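You operate a simulated robot arm through the tools that you are given. There is no shell and no other tool. Be economical: measure what you need, move in short steps, check, and stop when the job is done.

Carry out the task below with a simulated robot arm. There is one attempt and no reset: what you move stays moved.

TASK
Put the green rubber foot and the worn grey foot in the teal tote marked post.

It is judged by the outcome, as a careful person would: the job done as asked, and still so three seconds after it is handed in. It fails if anything else is knocked over, pushed out of place, dropped, spilled or broken.

THE ROBOT
A 7-joint arm with a two-finger parallel gripper, fixed in place. Base frame: the origin is at the foot of the arm, x ahead of it, y to its left, z up; the work surface is at about z = 0. Lengths are in m, angles in rad, forces in N, time in s.
With the tool pointing down near the work surface it reaches from about 0.22 to 0.58 m from the base axis. Its first joint turns from -1.152 to 1.152 rad. Payload 2.5 kg.
Tool frame: the origin (TCP) lies between the finger pads and is the grasp point; the fingertips stand 0.023 m ahead of it; z points along the fingers, y is the line along which they close. The gripper opens to 0.094 m. The fingers are 0.038 m wide and 0.01 m thick; the gripper's body (0.054 by 0.096 m) begins 0.039 m behind the TCP.
Orientation is that of the tool frame in the base frame, as a unit quaternion [w, x, y, z]. With the fingers straight down and closing along the base's y, the tool's x points along the base's -x, its y along +y and its z along -z.

THE INTERFACE
- The arm moves only by the tool send_rows. Its argument "plan" is a list of rows, each an object of numbers (a shift or turn left out is 0, a gripper value left out holds the last): "rx", "ry", "rz": the turn, a rotation vector about the tool's x, y, z in rad; "dx", "dy", "dz": the shift along the tool's x, y, z in m; "grip": the opening, from 0 (shut) to 1 (fully open). In form: [{"rx": .., "ry": .., "rz": .., "dx": .., "dy": .., "dz": .., "grip": ..}, ...]. A call has 1 to 20 rows; each row is the pose to reach, as a shift and turn from the pose commanded when the call began, along the tool's axes at that moment. A row lasts 0.2 s, in which the tool goes at most 0.05 m and 0.15 rad; a call with a longer step from one row to the next is refused whole, and so is a gripper value outside its range. A pose out of reach is approached as far as the arm can. The call stops where the force on the tool passes 40 N (or 10 N more than at its start, if that is more) or the arm is blocked; 0.2 s more then pass. The fingers move at their own pace (about 0.108 m/s each) and stop on an object; they squeeze with about 26 N. The grip force told is the motor's: it shows also when the fingers shut on nothing. Time passes only in rows, and 0.2 s behind the last, so rows that repeat a pose let the fingers close. It gives the time, the measured TCP pose, the force on the tool (base axes), the opening and the grip force at its end, in the units of the frame above (readings bear some noise), and new pictures: "show" is both (left out), scene, wrist or none.
- Cameras (640 x 400 px; columns grow to the right, rows downward): "scene" is fixed at [0.1085, -0.4002, 0.5455]; the picture's right is [0.90, -0.43, 0.00], its down [-0.24, -0.50, -0.83] and it looks along [0.36, 0.75, -0.55] (base axes); focal length 327 px, centre (320, 200). "wrist" rides on the gripper at [-0.039, 0, -0.044] in the tool frame; the picture's right is [0.00, -1.00, 0.00], its down [0.97, 0.00, -0.24] and it looks along [0.24, 0.00, 0.97] (tool axes); focal length 218 px, centre (320, 200).
- pixel_to_xyz(camera, pixels): for up to 12 pixels [column, row] of the newest picture of that camera ("zoom" is the newest enlarged one), the place [x, y, z] in the base frame of the surface seen there, good to about 0.002 m. No time passes.
- zoom(camera, box): a new picture of the part [left, top, right, bottom] of that camera's present view, enlarged. No time passes.
- job_done(): hands the job in; it is judged then, once.

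Work in short steps. Measure before you move; look again where a grasp or a placing could have gone wrong, and mend it. You have 60 turns and 120 pictures in all, the two below and enlarged ones among them. Open the gripper and draw the arm clear of the work before you hand the job in, unless the task says otherwise; then end with one line.

The tools are called after "Call:" as name(argument=value, ...) on one line, values as JSON. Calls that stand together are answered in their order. send_rows: Moves the arm, as the interface text tells. Its arguments: {"type":"object","properties":{"plan":{"type":"array","items":{"type":"object","properties":{"rx":{"type":"number"},"ry":{"type":"number"},"rz":{"type":"number"},"dx":{"type":"number"},"dy":{"type":"number"},"dz":{"type":"number"},"grip":{"type":"number"}}}},"show":{"type":"string","enum":["both","scene","wrist","none"]}},"required":["plan"]} The other tools are called the same way: pixel_to_xyz (camera, pixels) gives the place of the surface under pixels of a picture; zoom (camera, box) takes an enlarged picture of a part of a camera's view; job_done () hands the job in.

At the start:

```text
t: 0.0
ee_pos: [0.2999, 0.1199, 0.3527]
orientation: [0.0, 0.001, 1.0, 0.0]
force: [0.5, 1.3, 0.2]
opening: 0.0941
gripper_force: 0.1
```

scene: 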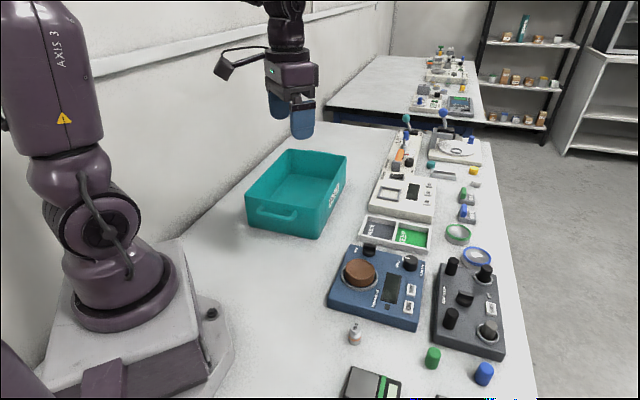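
wrist: 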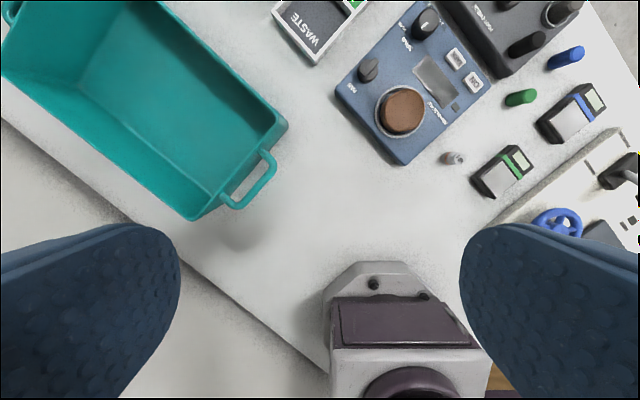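

The pictures show a green stub near scene (433,357), a blue one at (485,373) and a small grey one at (355,335). I zoom in to identify them and measure.

Call:
zoom(camera="scene", box=[320, 300, 520, 400])

Call:
zoom(camera="wrist", box=[400, 30, 640, 210])

Call:
zoom(camera="scene", box=[360, 110, 500, 250])

Call:
pixel_to_xyz(camera="scene", pixels=[[433, 350], [433, 361], [355, 327], [355, 341], [485, 367], [250, 190], [345, 155], [290, 150], [318, 235], [290, 190]])

Call:
pixel_to_xyz(camera="wrist", pixels=[[520, 97], [508, 99], [533, 94], [452, 158], [445, 157], [460, 158], [566, 58], [285, 125], [205, 212], [150, 110]])

```text
3.20 times, centred on (420, 350) of scene
```

zoom: 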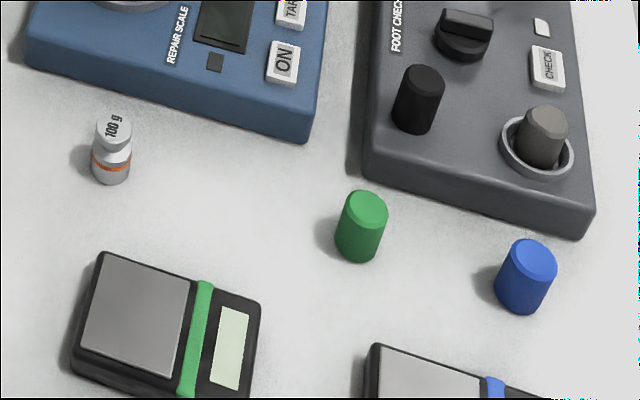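

```text
2.22 times, centred on (520, 120) of wrist
```

zoom: 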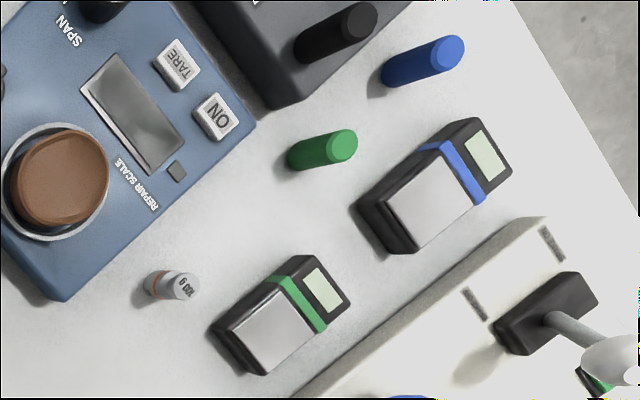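

```text
2.86 times, centred on (430, 180) of scene
```

zoom: 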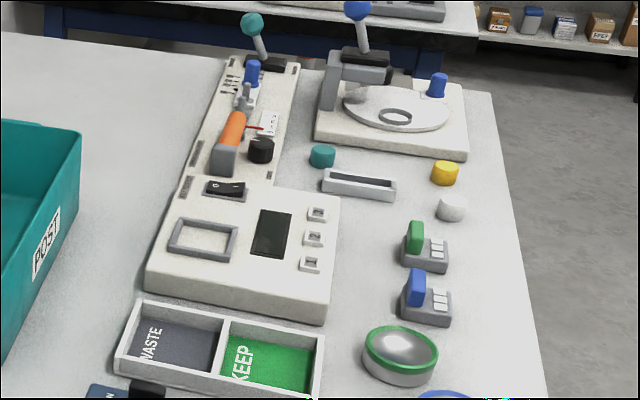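

```text
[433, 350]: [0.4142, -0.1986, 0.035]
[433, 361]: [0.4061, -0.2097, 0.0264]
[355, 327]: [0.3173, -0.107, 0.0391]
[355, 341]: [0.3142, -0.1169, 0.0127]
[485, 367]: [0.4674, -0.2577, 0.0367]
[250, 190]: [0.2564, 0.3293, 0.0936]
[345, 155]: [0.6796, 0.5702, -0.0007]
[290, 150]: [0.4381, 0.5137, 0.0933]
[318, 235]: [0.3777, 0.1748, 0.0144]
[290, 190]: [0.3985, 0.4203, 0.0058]
```

```text
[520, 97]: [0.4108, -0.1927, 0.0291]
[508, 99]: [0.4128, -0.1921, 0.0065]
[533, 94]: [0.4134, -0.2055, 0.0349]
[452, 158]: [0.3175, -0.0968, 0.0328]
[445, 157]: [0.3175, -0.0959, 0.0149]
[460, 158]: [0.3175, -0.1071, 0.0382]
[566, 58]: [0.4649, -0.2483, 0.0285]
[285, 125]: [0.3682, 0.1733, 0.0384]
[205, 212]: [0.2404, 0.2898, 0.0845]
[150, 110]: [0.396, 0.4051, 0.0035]
```

The (355,335) item is a 100 g weight. A grey stub sits in the socket of the "FOOT CHECK" device at (488,330), so I zoom there and on the pieces further off.

Call:
zoom(camera="scene", box=[425, 245, 525, 365])

Call:
zoom(camera="scene", box=[420, 150, 500, 220])

Call:
zoom(camera="scene", box=[320, 205, 440, 335])

Call:
pixel_to_xyz(camera="scene", pixels=[[490, 326], [489, 340], [478, 337], [498, 338], [489, 345], [451, 318], [450, 265], [486, 272], [465, 298], [465, 320], [432, 265], [500, 350]])

```text
3.33 times, centred on (475, 305) of scene
```

zoom: 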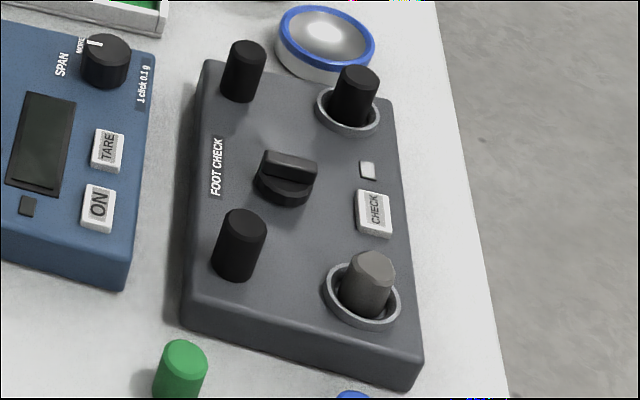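

```text
5.71 times, centred on (460, 185) of scene
```

zoom: 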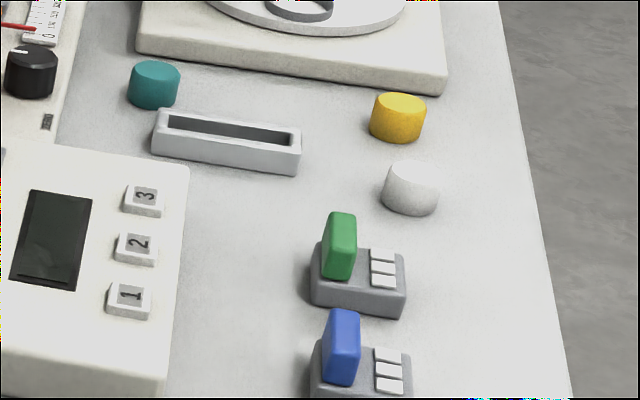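

```text
3.08 times, centred on (380, 270) of scene
```

zoom: 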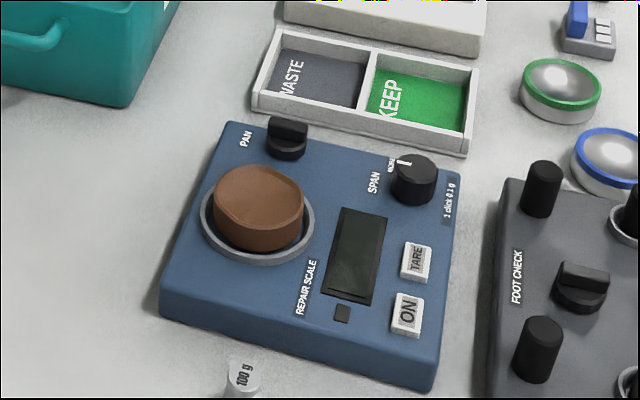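

```text
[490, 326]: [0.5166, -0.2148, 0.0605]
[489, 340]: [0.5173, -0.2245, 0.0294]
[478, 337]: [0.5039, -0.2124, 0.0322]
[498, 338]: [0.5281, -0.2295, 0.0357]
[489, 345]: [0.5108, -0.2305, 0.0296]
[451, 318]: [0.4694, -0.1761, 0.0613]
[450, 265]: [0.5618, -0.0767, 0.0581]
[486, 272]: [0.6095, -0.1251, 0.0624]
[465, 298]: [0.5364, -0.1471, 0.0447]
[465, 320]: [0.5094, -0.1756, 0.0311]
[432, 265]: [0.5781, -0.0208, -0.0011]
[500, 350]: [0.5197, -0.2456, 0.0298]
```

The worn, chipped grey foot is the one at scene (488,330), in the device socket at about (0.518,-0.222), top z 0.06. The green foot stands at about (0.413,-0.202), top 0.035. I go above the green foot and look down.

Call:
send_rows(plan=[{"dx": -0.014, "dy": -0.04}, {"dx": -0.028, "dy": -0.08}, {"dx": -0.042, "dy": -0.12}, {"dx": -0.056, "dy": -0.16}, {"dx": -0.07, "dy": -0.2}, {"dx": -0.084, "dy": -0.24}, {"dx": -0.098, "dy": -0.28}, {"dx": -0.112, "dy": -0.32}, {"dx": -0.113, "dy": -0.322, "dz": 0.04}, {"dx": -0.113, "dy": -0.322, "dz": 0.08}, {"dx": -0.113, "dy": -0.322, "dz": 0.12}, {"dx": -0.113, "dy": -0.322, "dz": 0.16, "grip": 0.6}, {"dx": -0.113, "dy": -0.322, "dz": 0.16}])

```text
t: 2.8
ee_pos: [0.4125, -0.2015, 0.1935]
orientation: [0.0, -0.001, 1.0, 0.0]
force: [-0.2, 0.2, 0.9]
opening: 0.0568
gripper_force: 0.2
```

scene: 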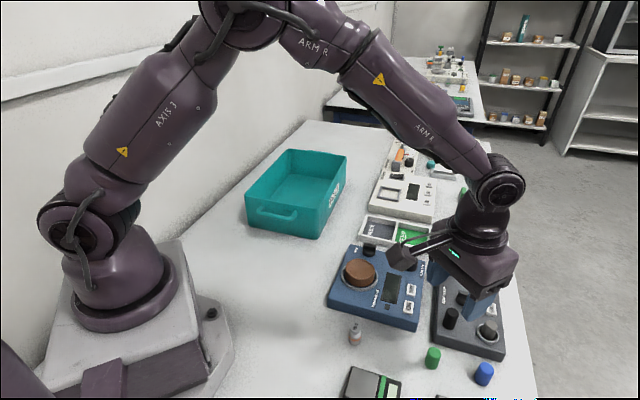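
wrist: 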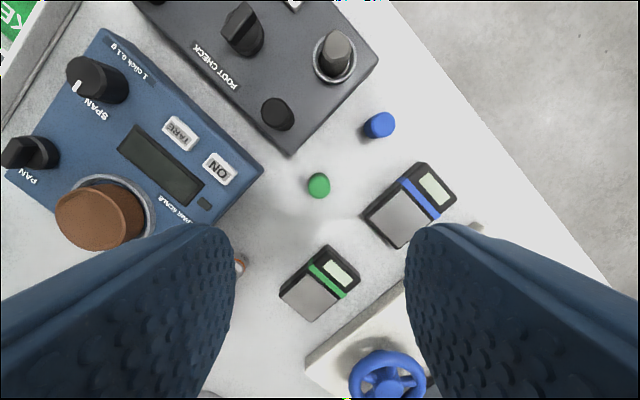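

The green foot is at wrist (318,186). I measure it, its neighbours and the grey foot.

Call:
pixel_to_xyz(camera="wrist", pixels=[[318, 181], [308, 184], [330, 186], [319, 199], [290, 154], [378, 58], [336, 45], [338, 80], [338, 62], [352, 68], [318, 68], [262, 170]])

Call:
zoom(camera="wrist", box=[240, 10, 400, 210])

```text
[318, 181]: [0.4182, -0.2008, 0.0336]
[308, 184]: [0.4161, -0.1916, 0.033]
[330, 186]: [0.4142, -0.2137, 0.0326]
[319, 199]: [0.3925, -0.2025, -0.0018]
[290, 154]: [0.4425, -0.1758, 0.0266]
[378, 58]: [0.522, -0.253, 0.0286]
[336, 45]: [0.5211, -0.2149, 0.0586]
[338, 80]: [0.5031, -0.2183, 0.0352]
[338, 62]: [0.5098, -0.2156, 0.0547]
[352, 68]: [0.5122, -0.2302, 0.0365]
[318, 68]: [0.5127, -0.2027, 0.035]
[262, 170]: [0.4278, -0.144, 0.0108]
```

```text
2.00 times, centred on (320, 110) of wrist
```

zoom: 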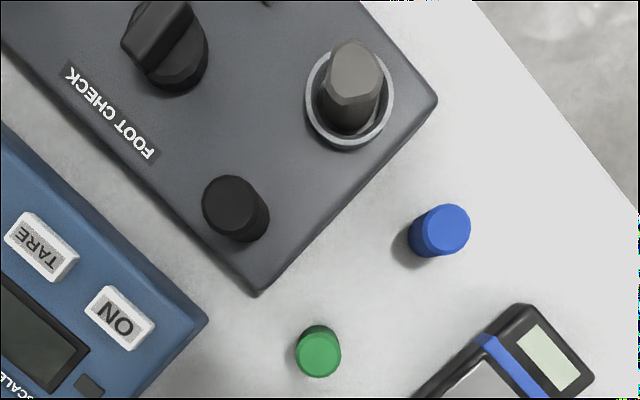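

The green foot's centre is about (0.413,-0.2025), about 21 mm across; the device corner at (0.4425,-0.176) clears the fingers at a 45 mm opening. I descend and close.

Call:
send_rows(plan=[{"dy": -0.001, "dz": 0.04, "grip": 0.47}, {"dy": -0.001, "dz": 0.08}, {"dy": -0.001, "dz": 0.12}, {"dy": -0.001, "dz": 0.145}, {"dy": -0.001, "dz": 0.166}, {"dy": -0.001, "dz": 0.166, "grip": 0}, {"dy": -0.001, "dz": 0.166}, {"dy": -0.001, "dz": 0.166}])

```text
t: 4.6
ee_pos: [0.4132, -0.2006, 0.0271]
orientation: [0.0, 0.001, 1.0, -0.001]
force: [0.1, 0.1, -0.4]
opening: 0.0199
gripper_force: 25.7
```

scene: 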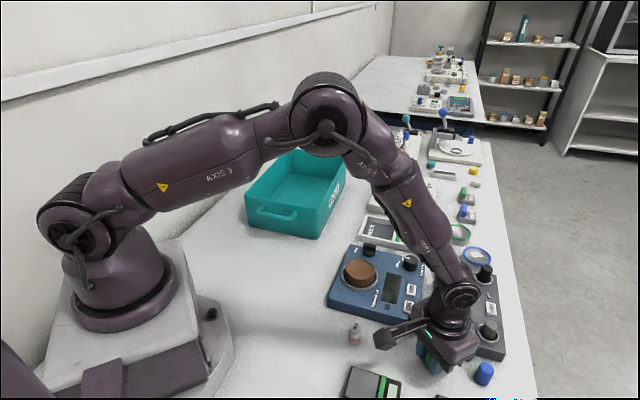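
wrist: 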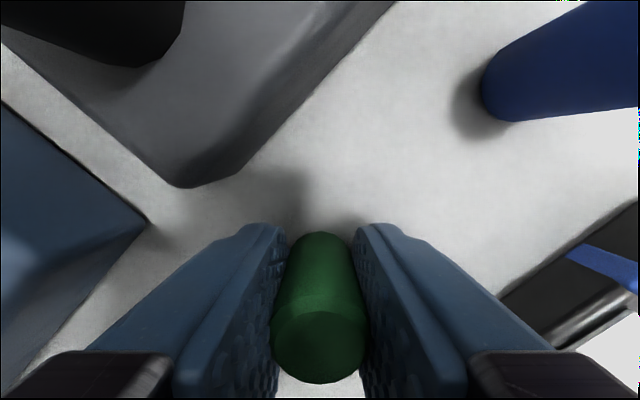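

Held (opening 0.020). I lift, carry it over to the tote and look.

Call:
send_rows(plan=[{"dz": -0.03}, {"dz": -0.07}, {"dz": -0.115}, {"dz": -0.16}, {"dz": -0.2}, {"dx": 0.004, "dy": 0.045, "dz": -0.2}, {"dx": 0.008, "dy": 0.09, "dz": -0.2}, {"dx": 0.012, "dy": 0.135, "dz": -0.2}, {"dx": 0.016, "dy": 0.18, "dz": -0.2}, {"dx": 0.02, "dy": 0.225, "dz": -0.2}, {"dx": 0.024, "dy": 0.27, "dz": -0.2}, {"dx": 0.028, "dy": 0.315, "dz": -0.2}, {"dx": 0.032, "dy": 0.36, "dz": -0.2}, {"dx": 0.036, "dy": 0.405, "dz": -0.2}, {"dx": 0.04, "dy": 0.45, "dz": -0.2}, {"dx": 0.044, "dy": 0.48, "dz": -0.2}, {"dx": 0.046, "dy": 0.509, "dz": -0.2}, {"dx": 0.046, "dy": 0.509, "dz": -0.2}])

```text
t: 8.4
ee_pos: [0.3686, 0.3064, 0.2272]
orientation: [0.0, -0.001, 1.0, 0.0]
force: [0.2, 0.3, -0.8]
opening: 0.0198
gripper_force: 26.0
```

scene: 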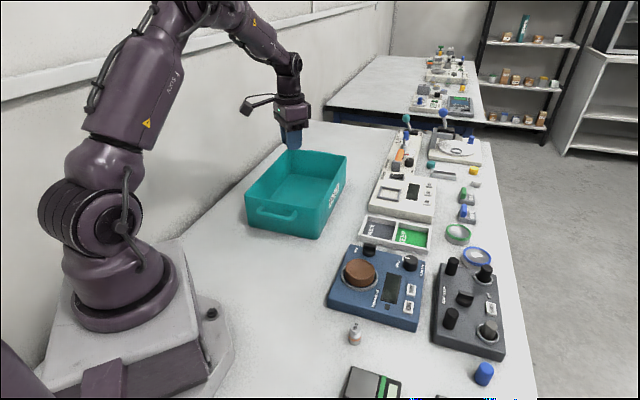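
wrist: 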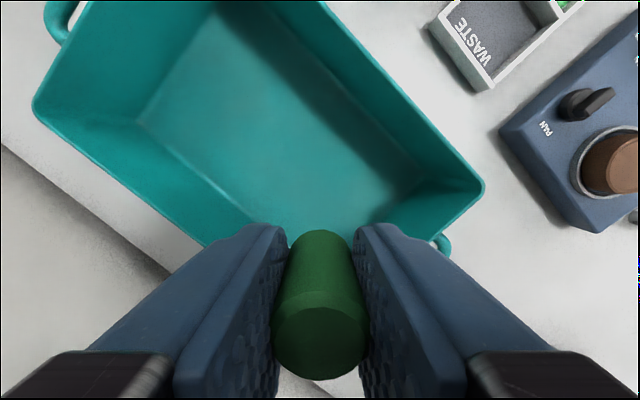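

I check the tote's rim and floor under the gripper.

Call:
pixel_to_xyz(camera="wrist", pixels=[[37, 105], [483, 188], [200, 244], [325, 12], [260, 214], [395, 195], [145, 120], [300, 120], [430, 238]])

```text
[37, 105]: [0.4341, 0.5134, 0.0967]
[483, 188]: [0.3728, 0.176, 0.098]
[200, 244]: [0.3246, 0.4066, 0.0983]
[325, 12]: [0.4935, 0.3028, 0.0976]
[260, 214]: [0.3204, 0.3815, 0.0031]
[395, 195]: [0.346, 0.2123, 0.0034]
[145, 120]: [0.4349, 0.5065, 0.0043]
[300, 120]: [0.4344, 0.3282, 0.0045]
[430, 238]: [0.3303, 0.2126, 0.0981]
```

The tote spans corners (0.24,0.29), (0.373,0.176) and (0.435,0.513), rim 0.098, floor 0.004; the current spot is well inside. I lower, release with a small opening, and rise.

Call:
send_rows(plan=[{"dz": 0.04}, {"dz": 0.08}, {"dz": 0.12}, {"dz": 0.15}, {"dz": 0.17}, {"dz": 0.188}, {"dz": 0.194}, {"dz": 0.194, "grip": 0.45}, {"dz": 0.194}, {"dz": 0.18}, {"dz": 0.15}, {"dz": 0.11}, {"dz": 0.06}, {"dz": 0.02}, {"dz": 0.0}])

```text
t: 11.6
ee_pos: [0.3677, 0.306, 0.228]
orientation: [0.0, -0.001, 1.0, 0.0]
force: [0.5, -1.0, 1.0]
opening: 0.0424
gripper_force: 0.0
```

scene: 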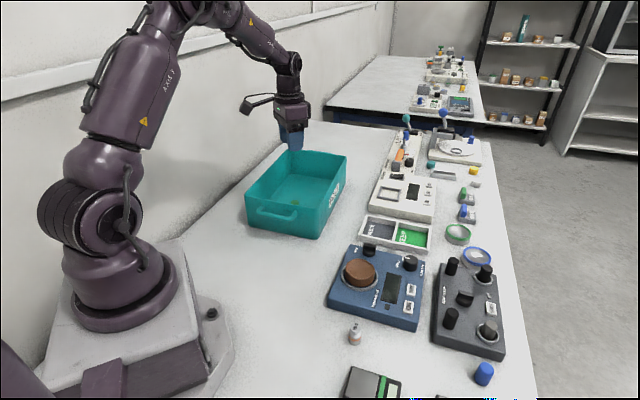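
wrist: 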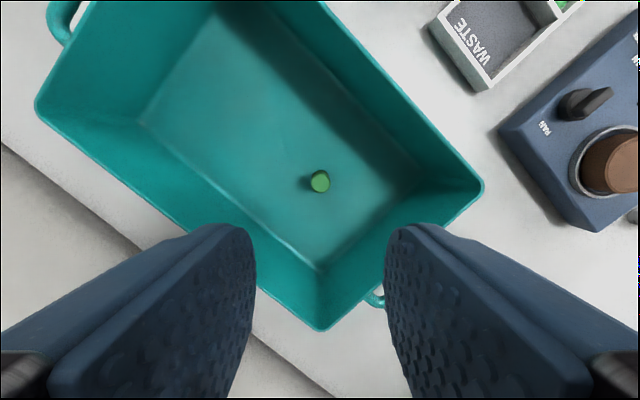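

The green foot stands in the tote at wrist (320,181). Now I go above the grey foot.

Call:
send_rows(plan=[{"dy": -0.045}, {"dy": -0.09}, {"dy": -0.135}, {"dx": -0.01, "dy": -0.18}, {"dx": -0.02, "dy": -0.225}, {"dx": -0.035, "dy": -0.27}, {"dx": -0.05, "dy": -0.315}, {"dx": -0.07, "dy": -0.36}, {"dx": -0.09, "dy": -0.4}, {"dx": -0.11, "dy": -0.44}, {"dx": -0.13, "dy": -0.48}, {"dx": -0.14, "dy": -0.51}, {"dx": -0.149, "dy": -0.526, "dz": 0.02}, {"dx": -0.149, "dy": -0.526, "dz": 0.06}, {"dx": -0.149, "dy": -0.526, "dz": 0.08}, {"dx": -0.149, "dy": -0.526, "dz": 0.08}])

```text
t: 15.0
ee_pos: [0.5149, -0.2175, 0.1478]
orientation: [0.001, 0.0, 1.0, 0.0]
force: [0.5, 0.3, -0.2]
opening: 0.0424
gripper_force: 0.0
```

scene: 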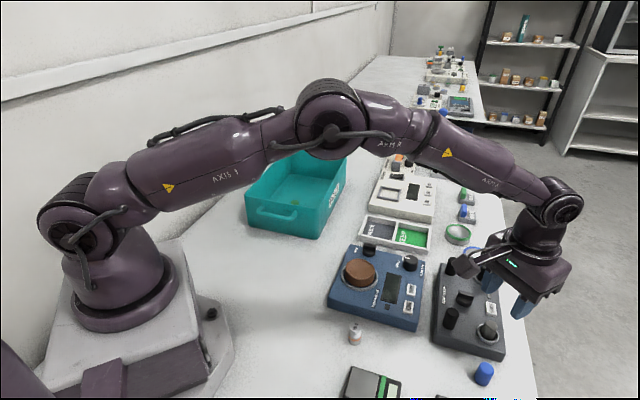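
wrist: 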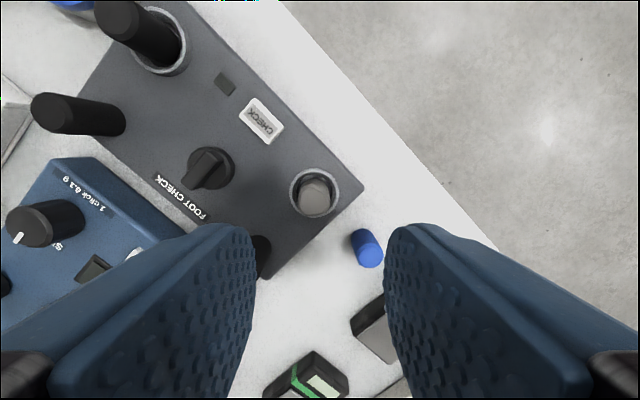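

The grey foot is at wrist (316,197); I zoom and measure.

Call:
zoom(camera="wrist", box=[260, 150, 380, 240])

Call:
pixel_to_xyz(camera="wrist", pixels=[[300, 197], [316, 197], [331, 197], [316, 184], [316, 209], [291, 192], [337, 192], [314, 170], [316, 216], [264, 110]])

```text
4.44 times, centred on (320, 195) of wrist
```

zoom: 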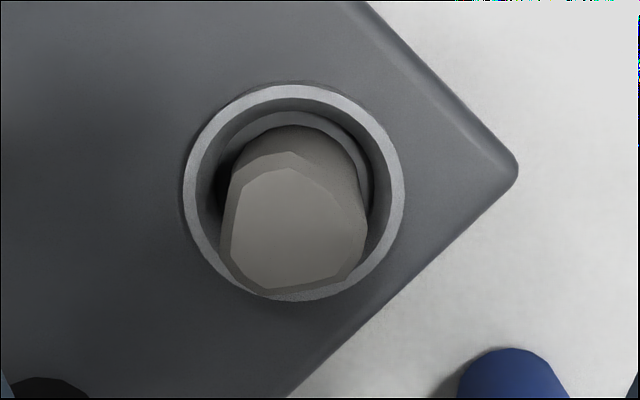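

```text
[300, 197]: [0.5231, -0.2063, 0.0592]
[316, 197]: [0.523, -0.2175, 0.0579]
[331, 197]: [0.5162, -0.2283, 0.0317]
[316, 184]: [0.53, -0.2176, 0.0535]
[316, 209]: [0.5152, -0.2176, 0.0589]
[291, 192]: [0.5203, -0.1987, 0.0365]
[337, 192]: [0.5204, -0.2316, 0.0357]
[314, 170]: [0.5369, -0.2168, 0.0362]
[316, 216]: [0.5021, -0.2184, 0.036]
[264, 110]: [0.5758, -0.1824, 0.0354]
```

The foot's centre is about (0.521,-0.2165), top 0.059, ring top 0.036. I descend to TCP z 0.061 so the tips stay above the ring, and close.

Call:
send_rows(plan=[{"dx": -0.006, "dy": 0.001, "dz": 0.03}, {"dx": -0.006, "dy": 0.001, "dz": 0.06}, {"dx": -0.006, "dy": 0.001, "dz": 0.078}, {"dx": -0.006, "dy": 0.001, "dz": 0.0865}, {"dx": -0.006, "dy": 0.001, "dz": 0.0865, "grip": 0}, {"dx": -0.006, "dy": 0.001, "dz": 0.0865}, {"dx": -0.006, "dy": 0.001, "dz": 0.0865}])

```text
t: 16.6
ee_pos: [0.5236, -0.2185, 0.0606]
orientation: [0.001, 0.0, 1.0, 0.0]
force: [3.2, 2.9, -1.3]
opening: 0.0197
gripper_force: 26.3
```

scene: 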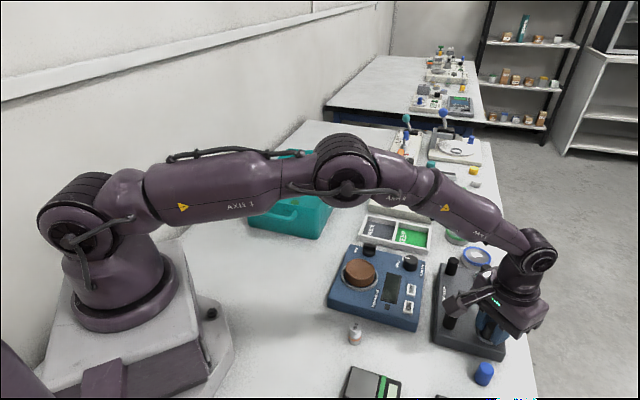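
wrist: 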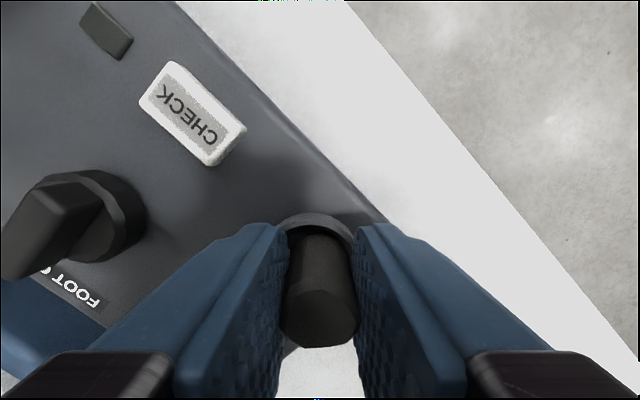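

Held (opening 0.0197). I lift straight up gently.

Call:
send_rows(plan=[{"dz": -0.01}, {"dz": -0.02}, {"dz": -0.035}, {"dz": -0.06}, {"dz": -0.09}, {"dz": -0.12}, {"dz": -0.15}])

```text
t: 18.2
ee_pos: [0.5197, -0.2191, 0.2118]
orientation: [0.0, 0.0, 1.0, 0.0]
force: [0.1, -0.1, -0.5]
opening: 0.0196
gripper_force: 26.5
```

scene: 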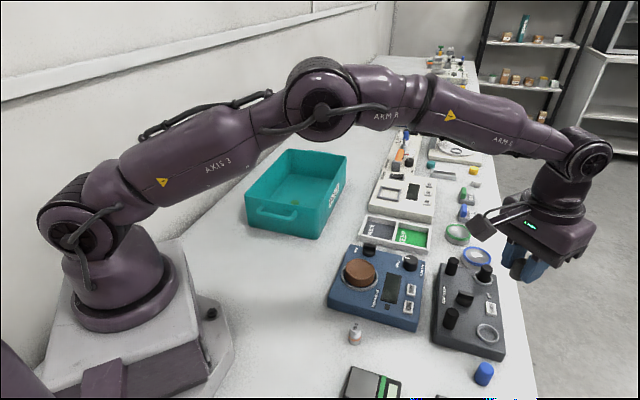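
wrist: 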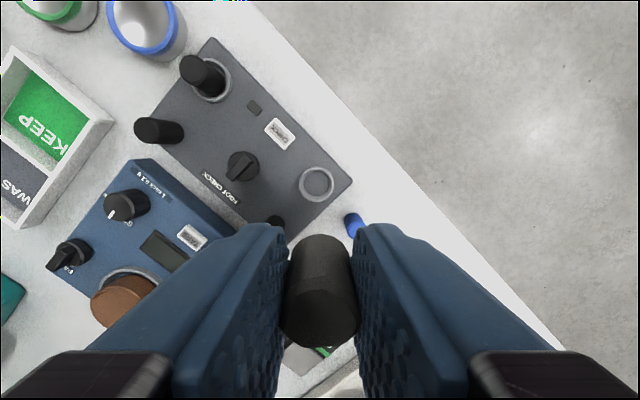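

The grey foot is out and the device undisturbed. I carry it to the tote's far half, about (0.425,0.37).

Call:
send_rows(plan=[{"dx": 0.025, "dy": 0.03, "dz": -0.015}, {"dx": 0.05, "dy": 0.065, "dz": -0.015}, {"dx": 0.07, "dy": 0.105, "dz": -0.015}, {"dx": 0.09, "dy": 0.145, "dz": -0.015}, {"dx": 0.095, "dy": 0.19, "dz": -0.015}, {"dx": 0.095, "dy": 0.235, "dz": -0.015}, {"dx": 0.095, "dy": 0.28, "dz": -0.015}, {"dx": 0.095, "dy": 0.325, "dz": -0.015}, {"dx": 0.095, "dy": 0.37, "dz": -0.015}, {"dx": 0.095, "dy": 0.415, "dz": -0.015}, {"dx": 0.095, "dy": 0.46, "dz": -0.015}, {"dx": 0.095, "dy": 0.5, "dz": -0.015}, {"dx": 0.095, "dy": 0.54, "dz": -0.015}, {"dx": 0.095, "dy": 0.575, "dz": -0.015}, {"dx": 0.095, "dy": 0.59, "dz": -0.015}, {"dx": 0.095, "dy": 0.59, "dz": -0.015}])

```text
t: 21.6
ee_pos: [0.4275, 0.3718, 0.225]
orientation: [0.0, -0.001, 1.0, 0.0]
force: [-0.2, 0.3, -0.3]
opening: 0.0198
gripper_force: 25.8
```

scene: 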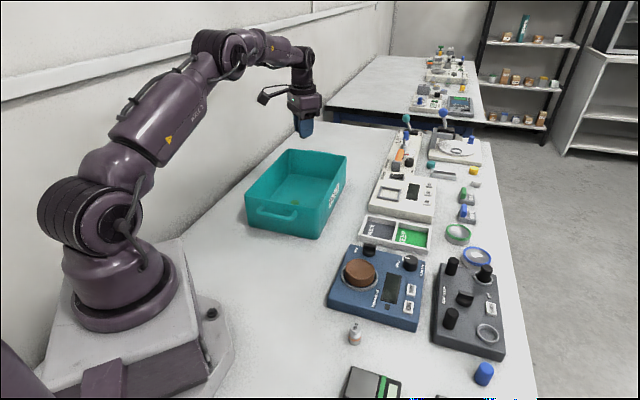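
wrist: 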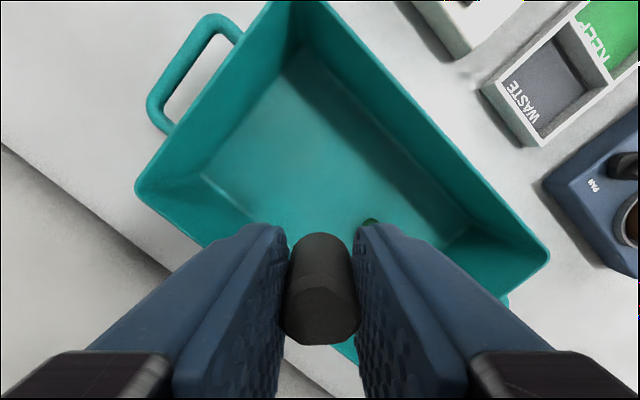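

The spot is inside the tote and clear of the green foot. I lower, release, and rise.

Call:
send_rows(plan=[{"dz": 0.04}, {"dz": 0.08}, {"dz": 0.12}, {"dz": 0.15}, {"dz": 0.17}, {"dz": 0.181}, {"dz": 0.181}, {"dz": 0.181, "grip": 0.45}, {"dz": 0.181}, {"dz": 0.17}, {"dz": 0.14}, {"dz": 0.1}, {"dz": 0.06}, {"dz": 0.02}, {"dz": -0.02}, {"dz": -0.06}])

```text
t: 25.0
ee_pos: [0.428, 0.3716, 0.2866]
orientation: [0.0, 0.0, 1.0, -0.001]
force: [0.6, 1.0, 0.3]
opening: 0.0424
gripper_force: 0.1
```

scene: 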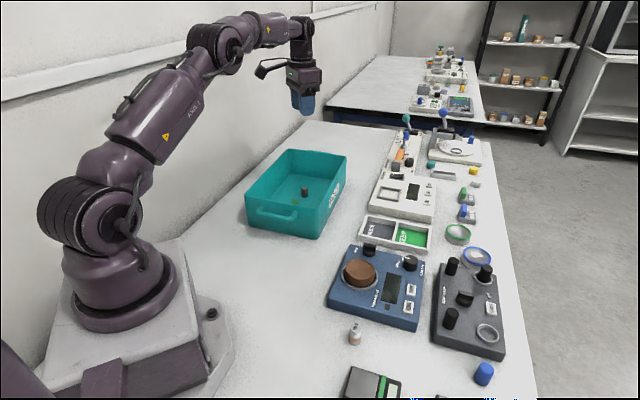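
wrist: 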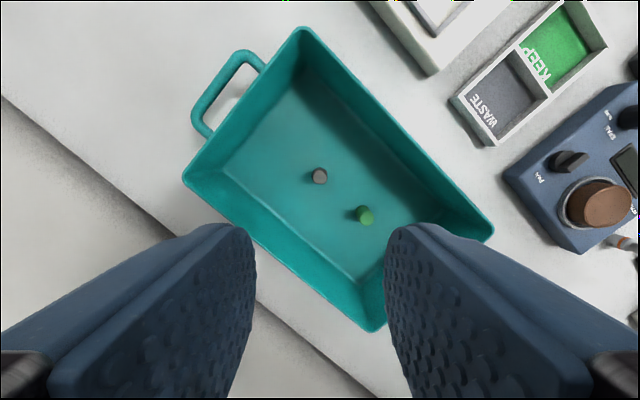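

Both feet stand in the tote, at wrist (320,176) and (364,215). I draw the arm clear and open the gripper.

Call:
send_rows(plan=[{"dx": 0.03, "dy": -0.03, "dz": -0.02}, {"dx": 0.06, "dy": -0.06, "dz": -0.04}, {"dx": 0.09, "dy": -0.09, "dz": -0.06}, {"dx": 0.11, "dy": -0.13, "dz": -0.065}, {"dx": 0.125, "dy": -0.17, "dz": -0.065}, {"dx": 0.128, "dy": -0.21, "dz": -0.065}, {"dx": 0.128, "dy": -0.25, "dz": -0.065, "grip": 1}, {"dx": 0.128, "dy": -0.25, "dz": -0.065}, {"dx": 0.128, "dy": -0.25, "dz": -0.065}])

```text
t: 27.0
ee_pos: [0.297, 0.1202, 0.349]
orientation: [0.0, 0.0, 1.0, 0.001]
force: [0.0, -0.1, -0.1]
opening: 0.0941
gripper_force: 0.1
```

scene: 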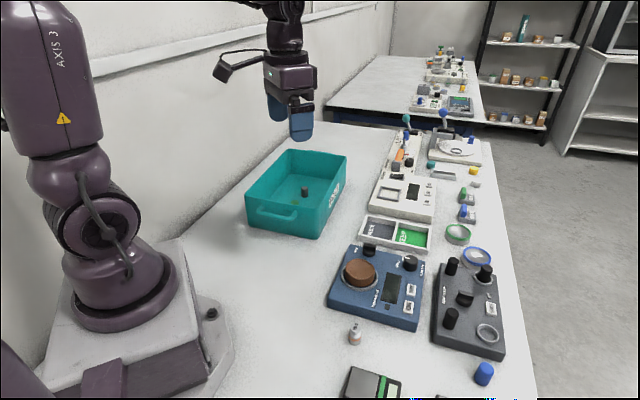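
wrist: 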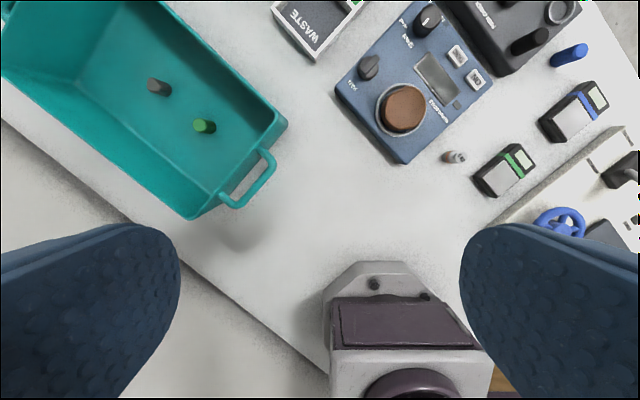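

Both feet are in the tote and nothing else has moved, so I hand the job in.

Call:
job_done()

```text
The job is handed in.
```

The green rubber foot and the worn grey foot are both standing in the teal tote marked post, and nothing else on the bench was moved.
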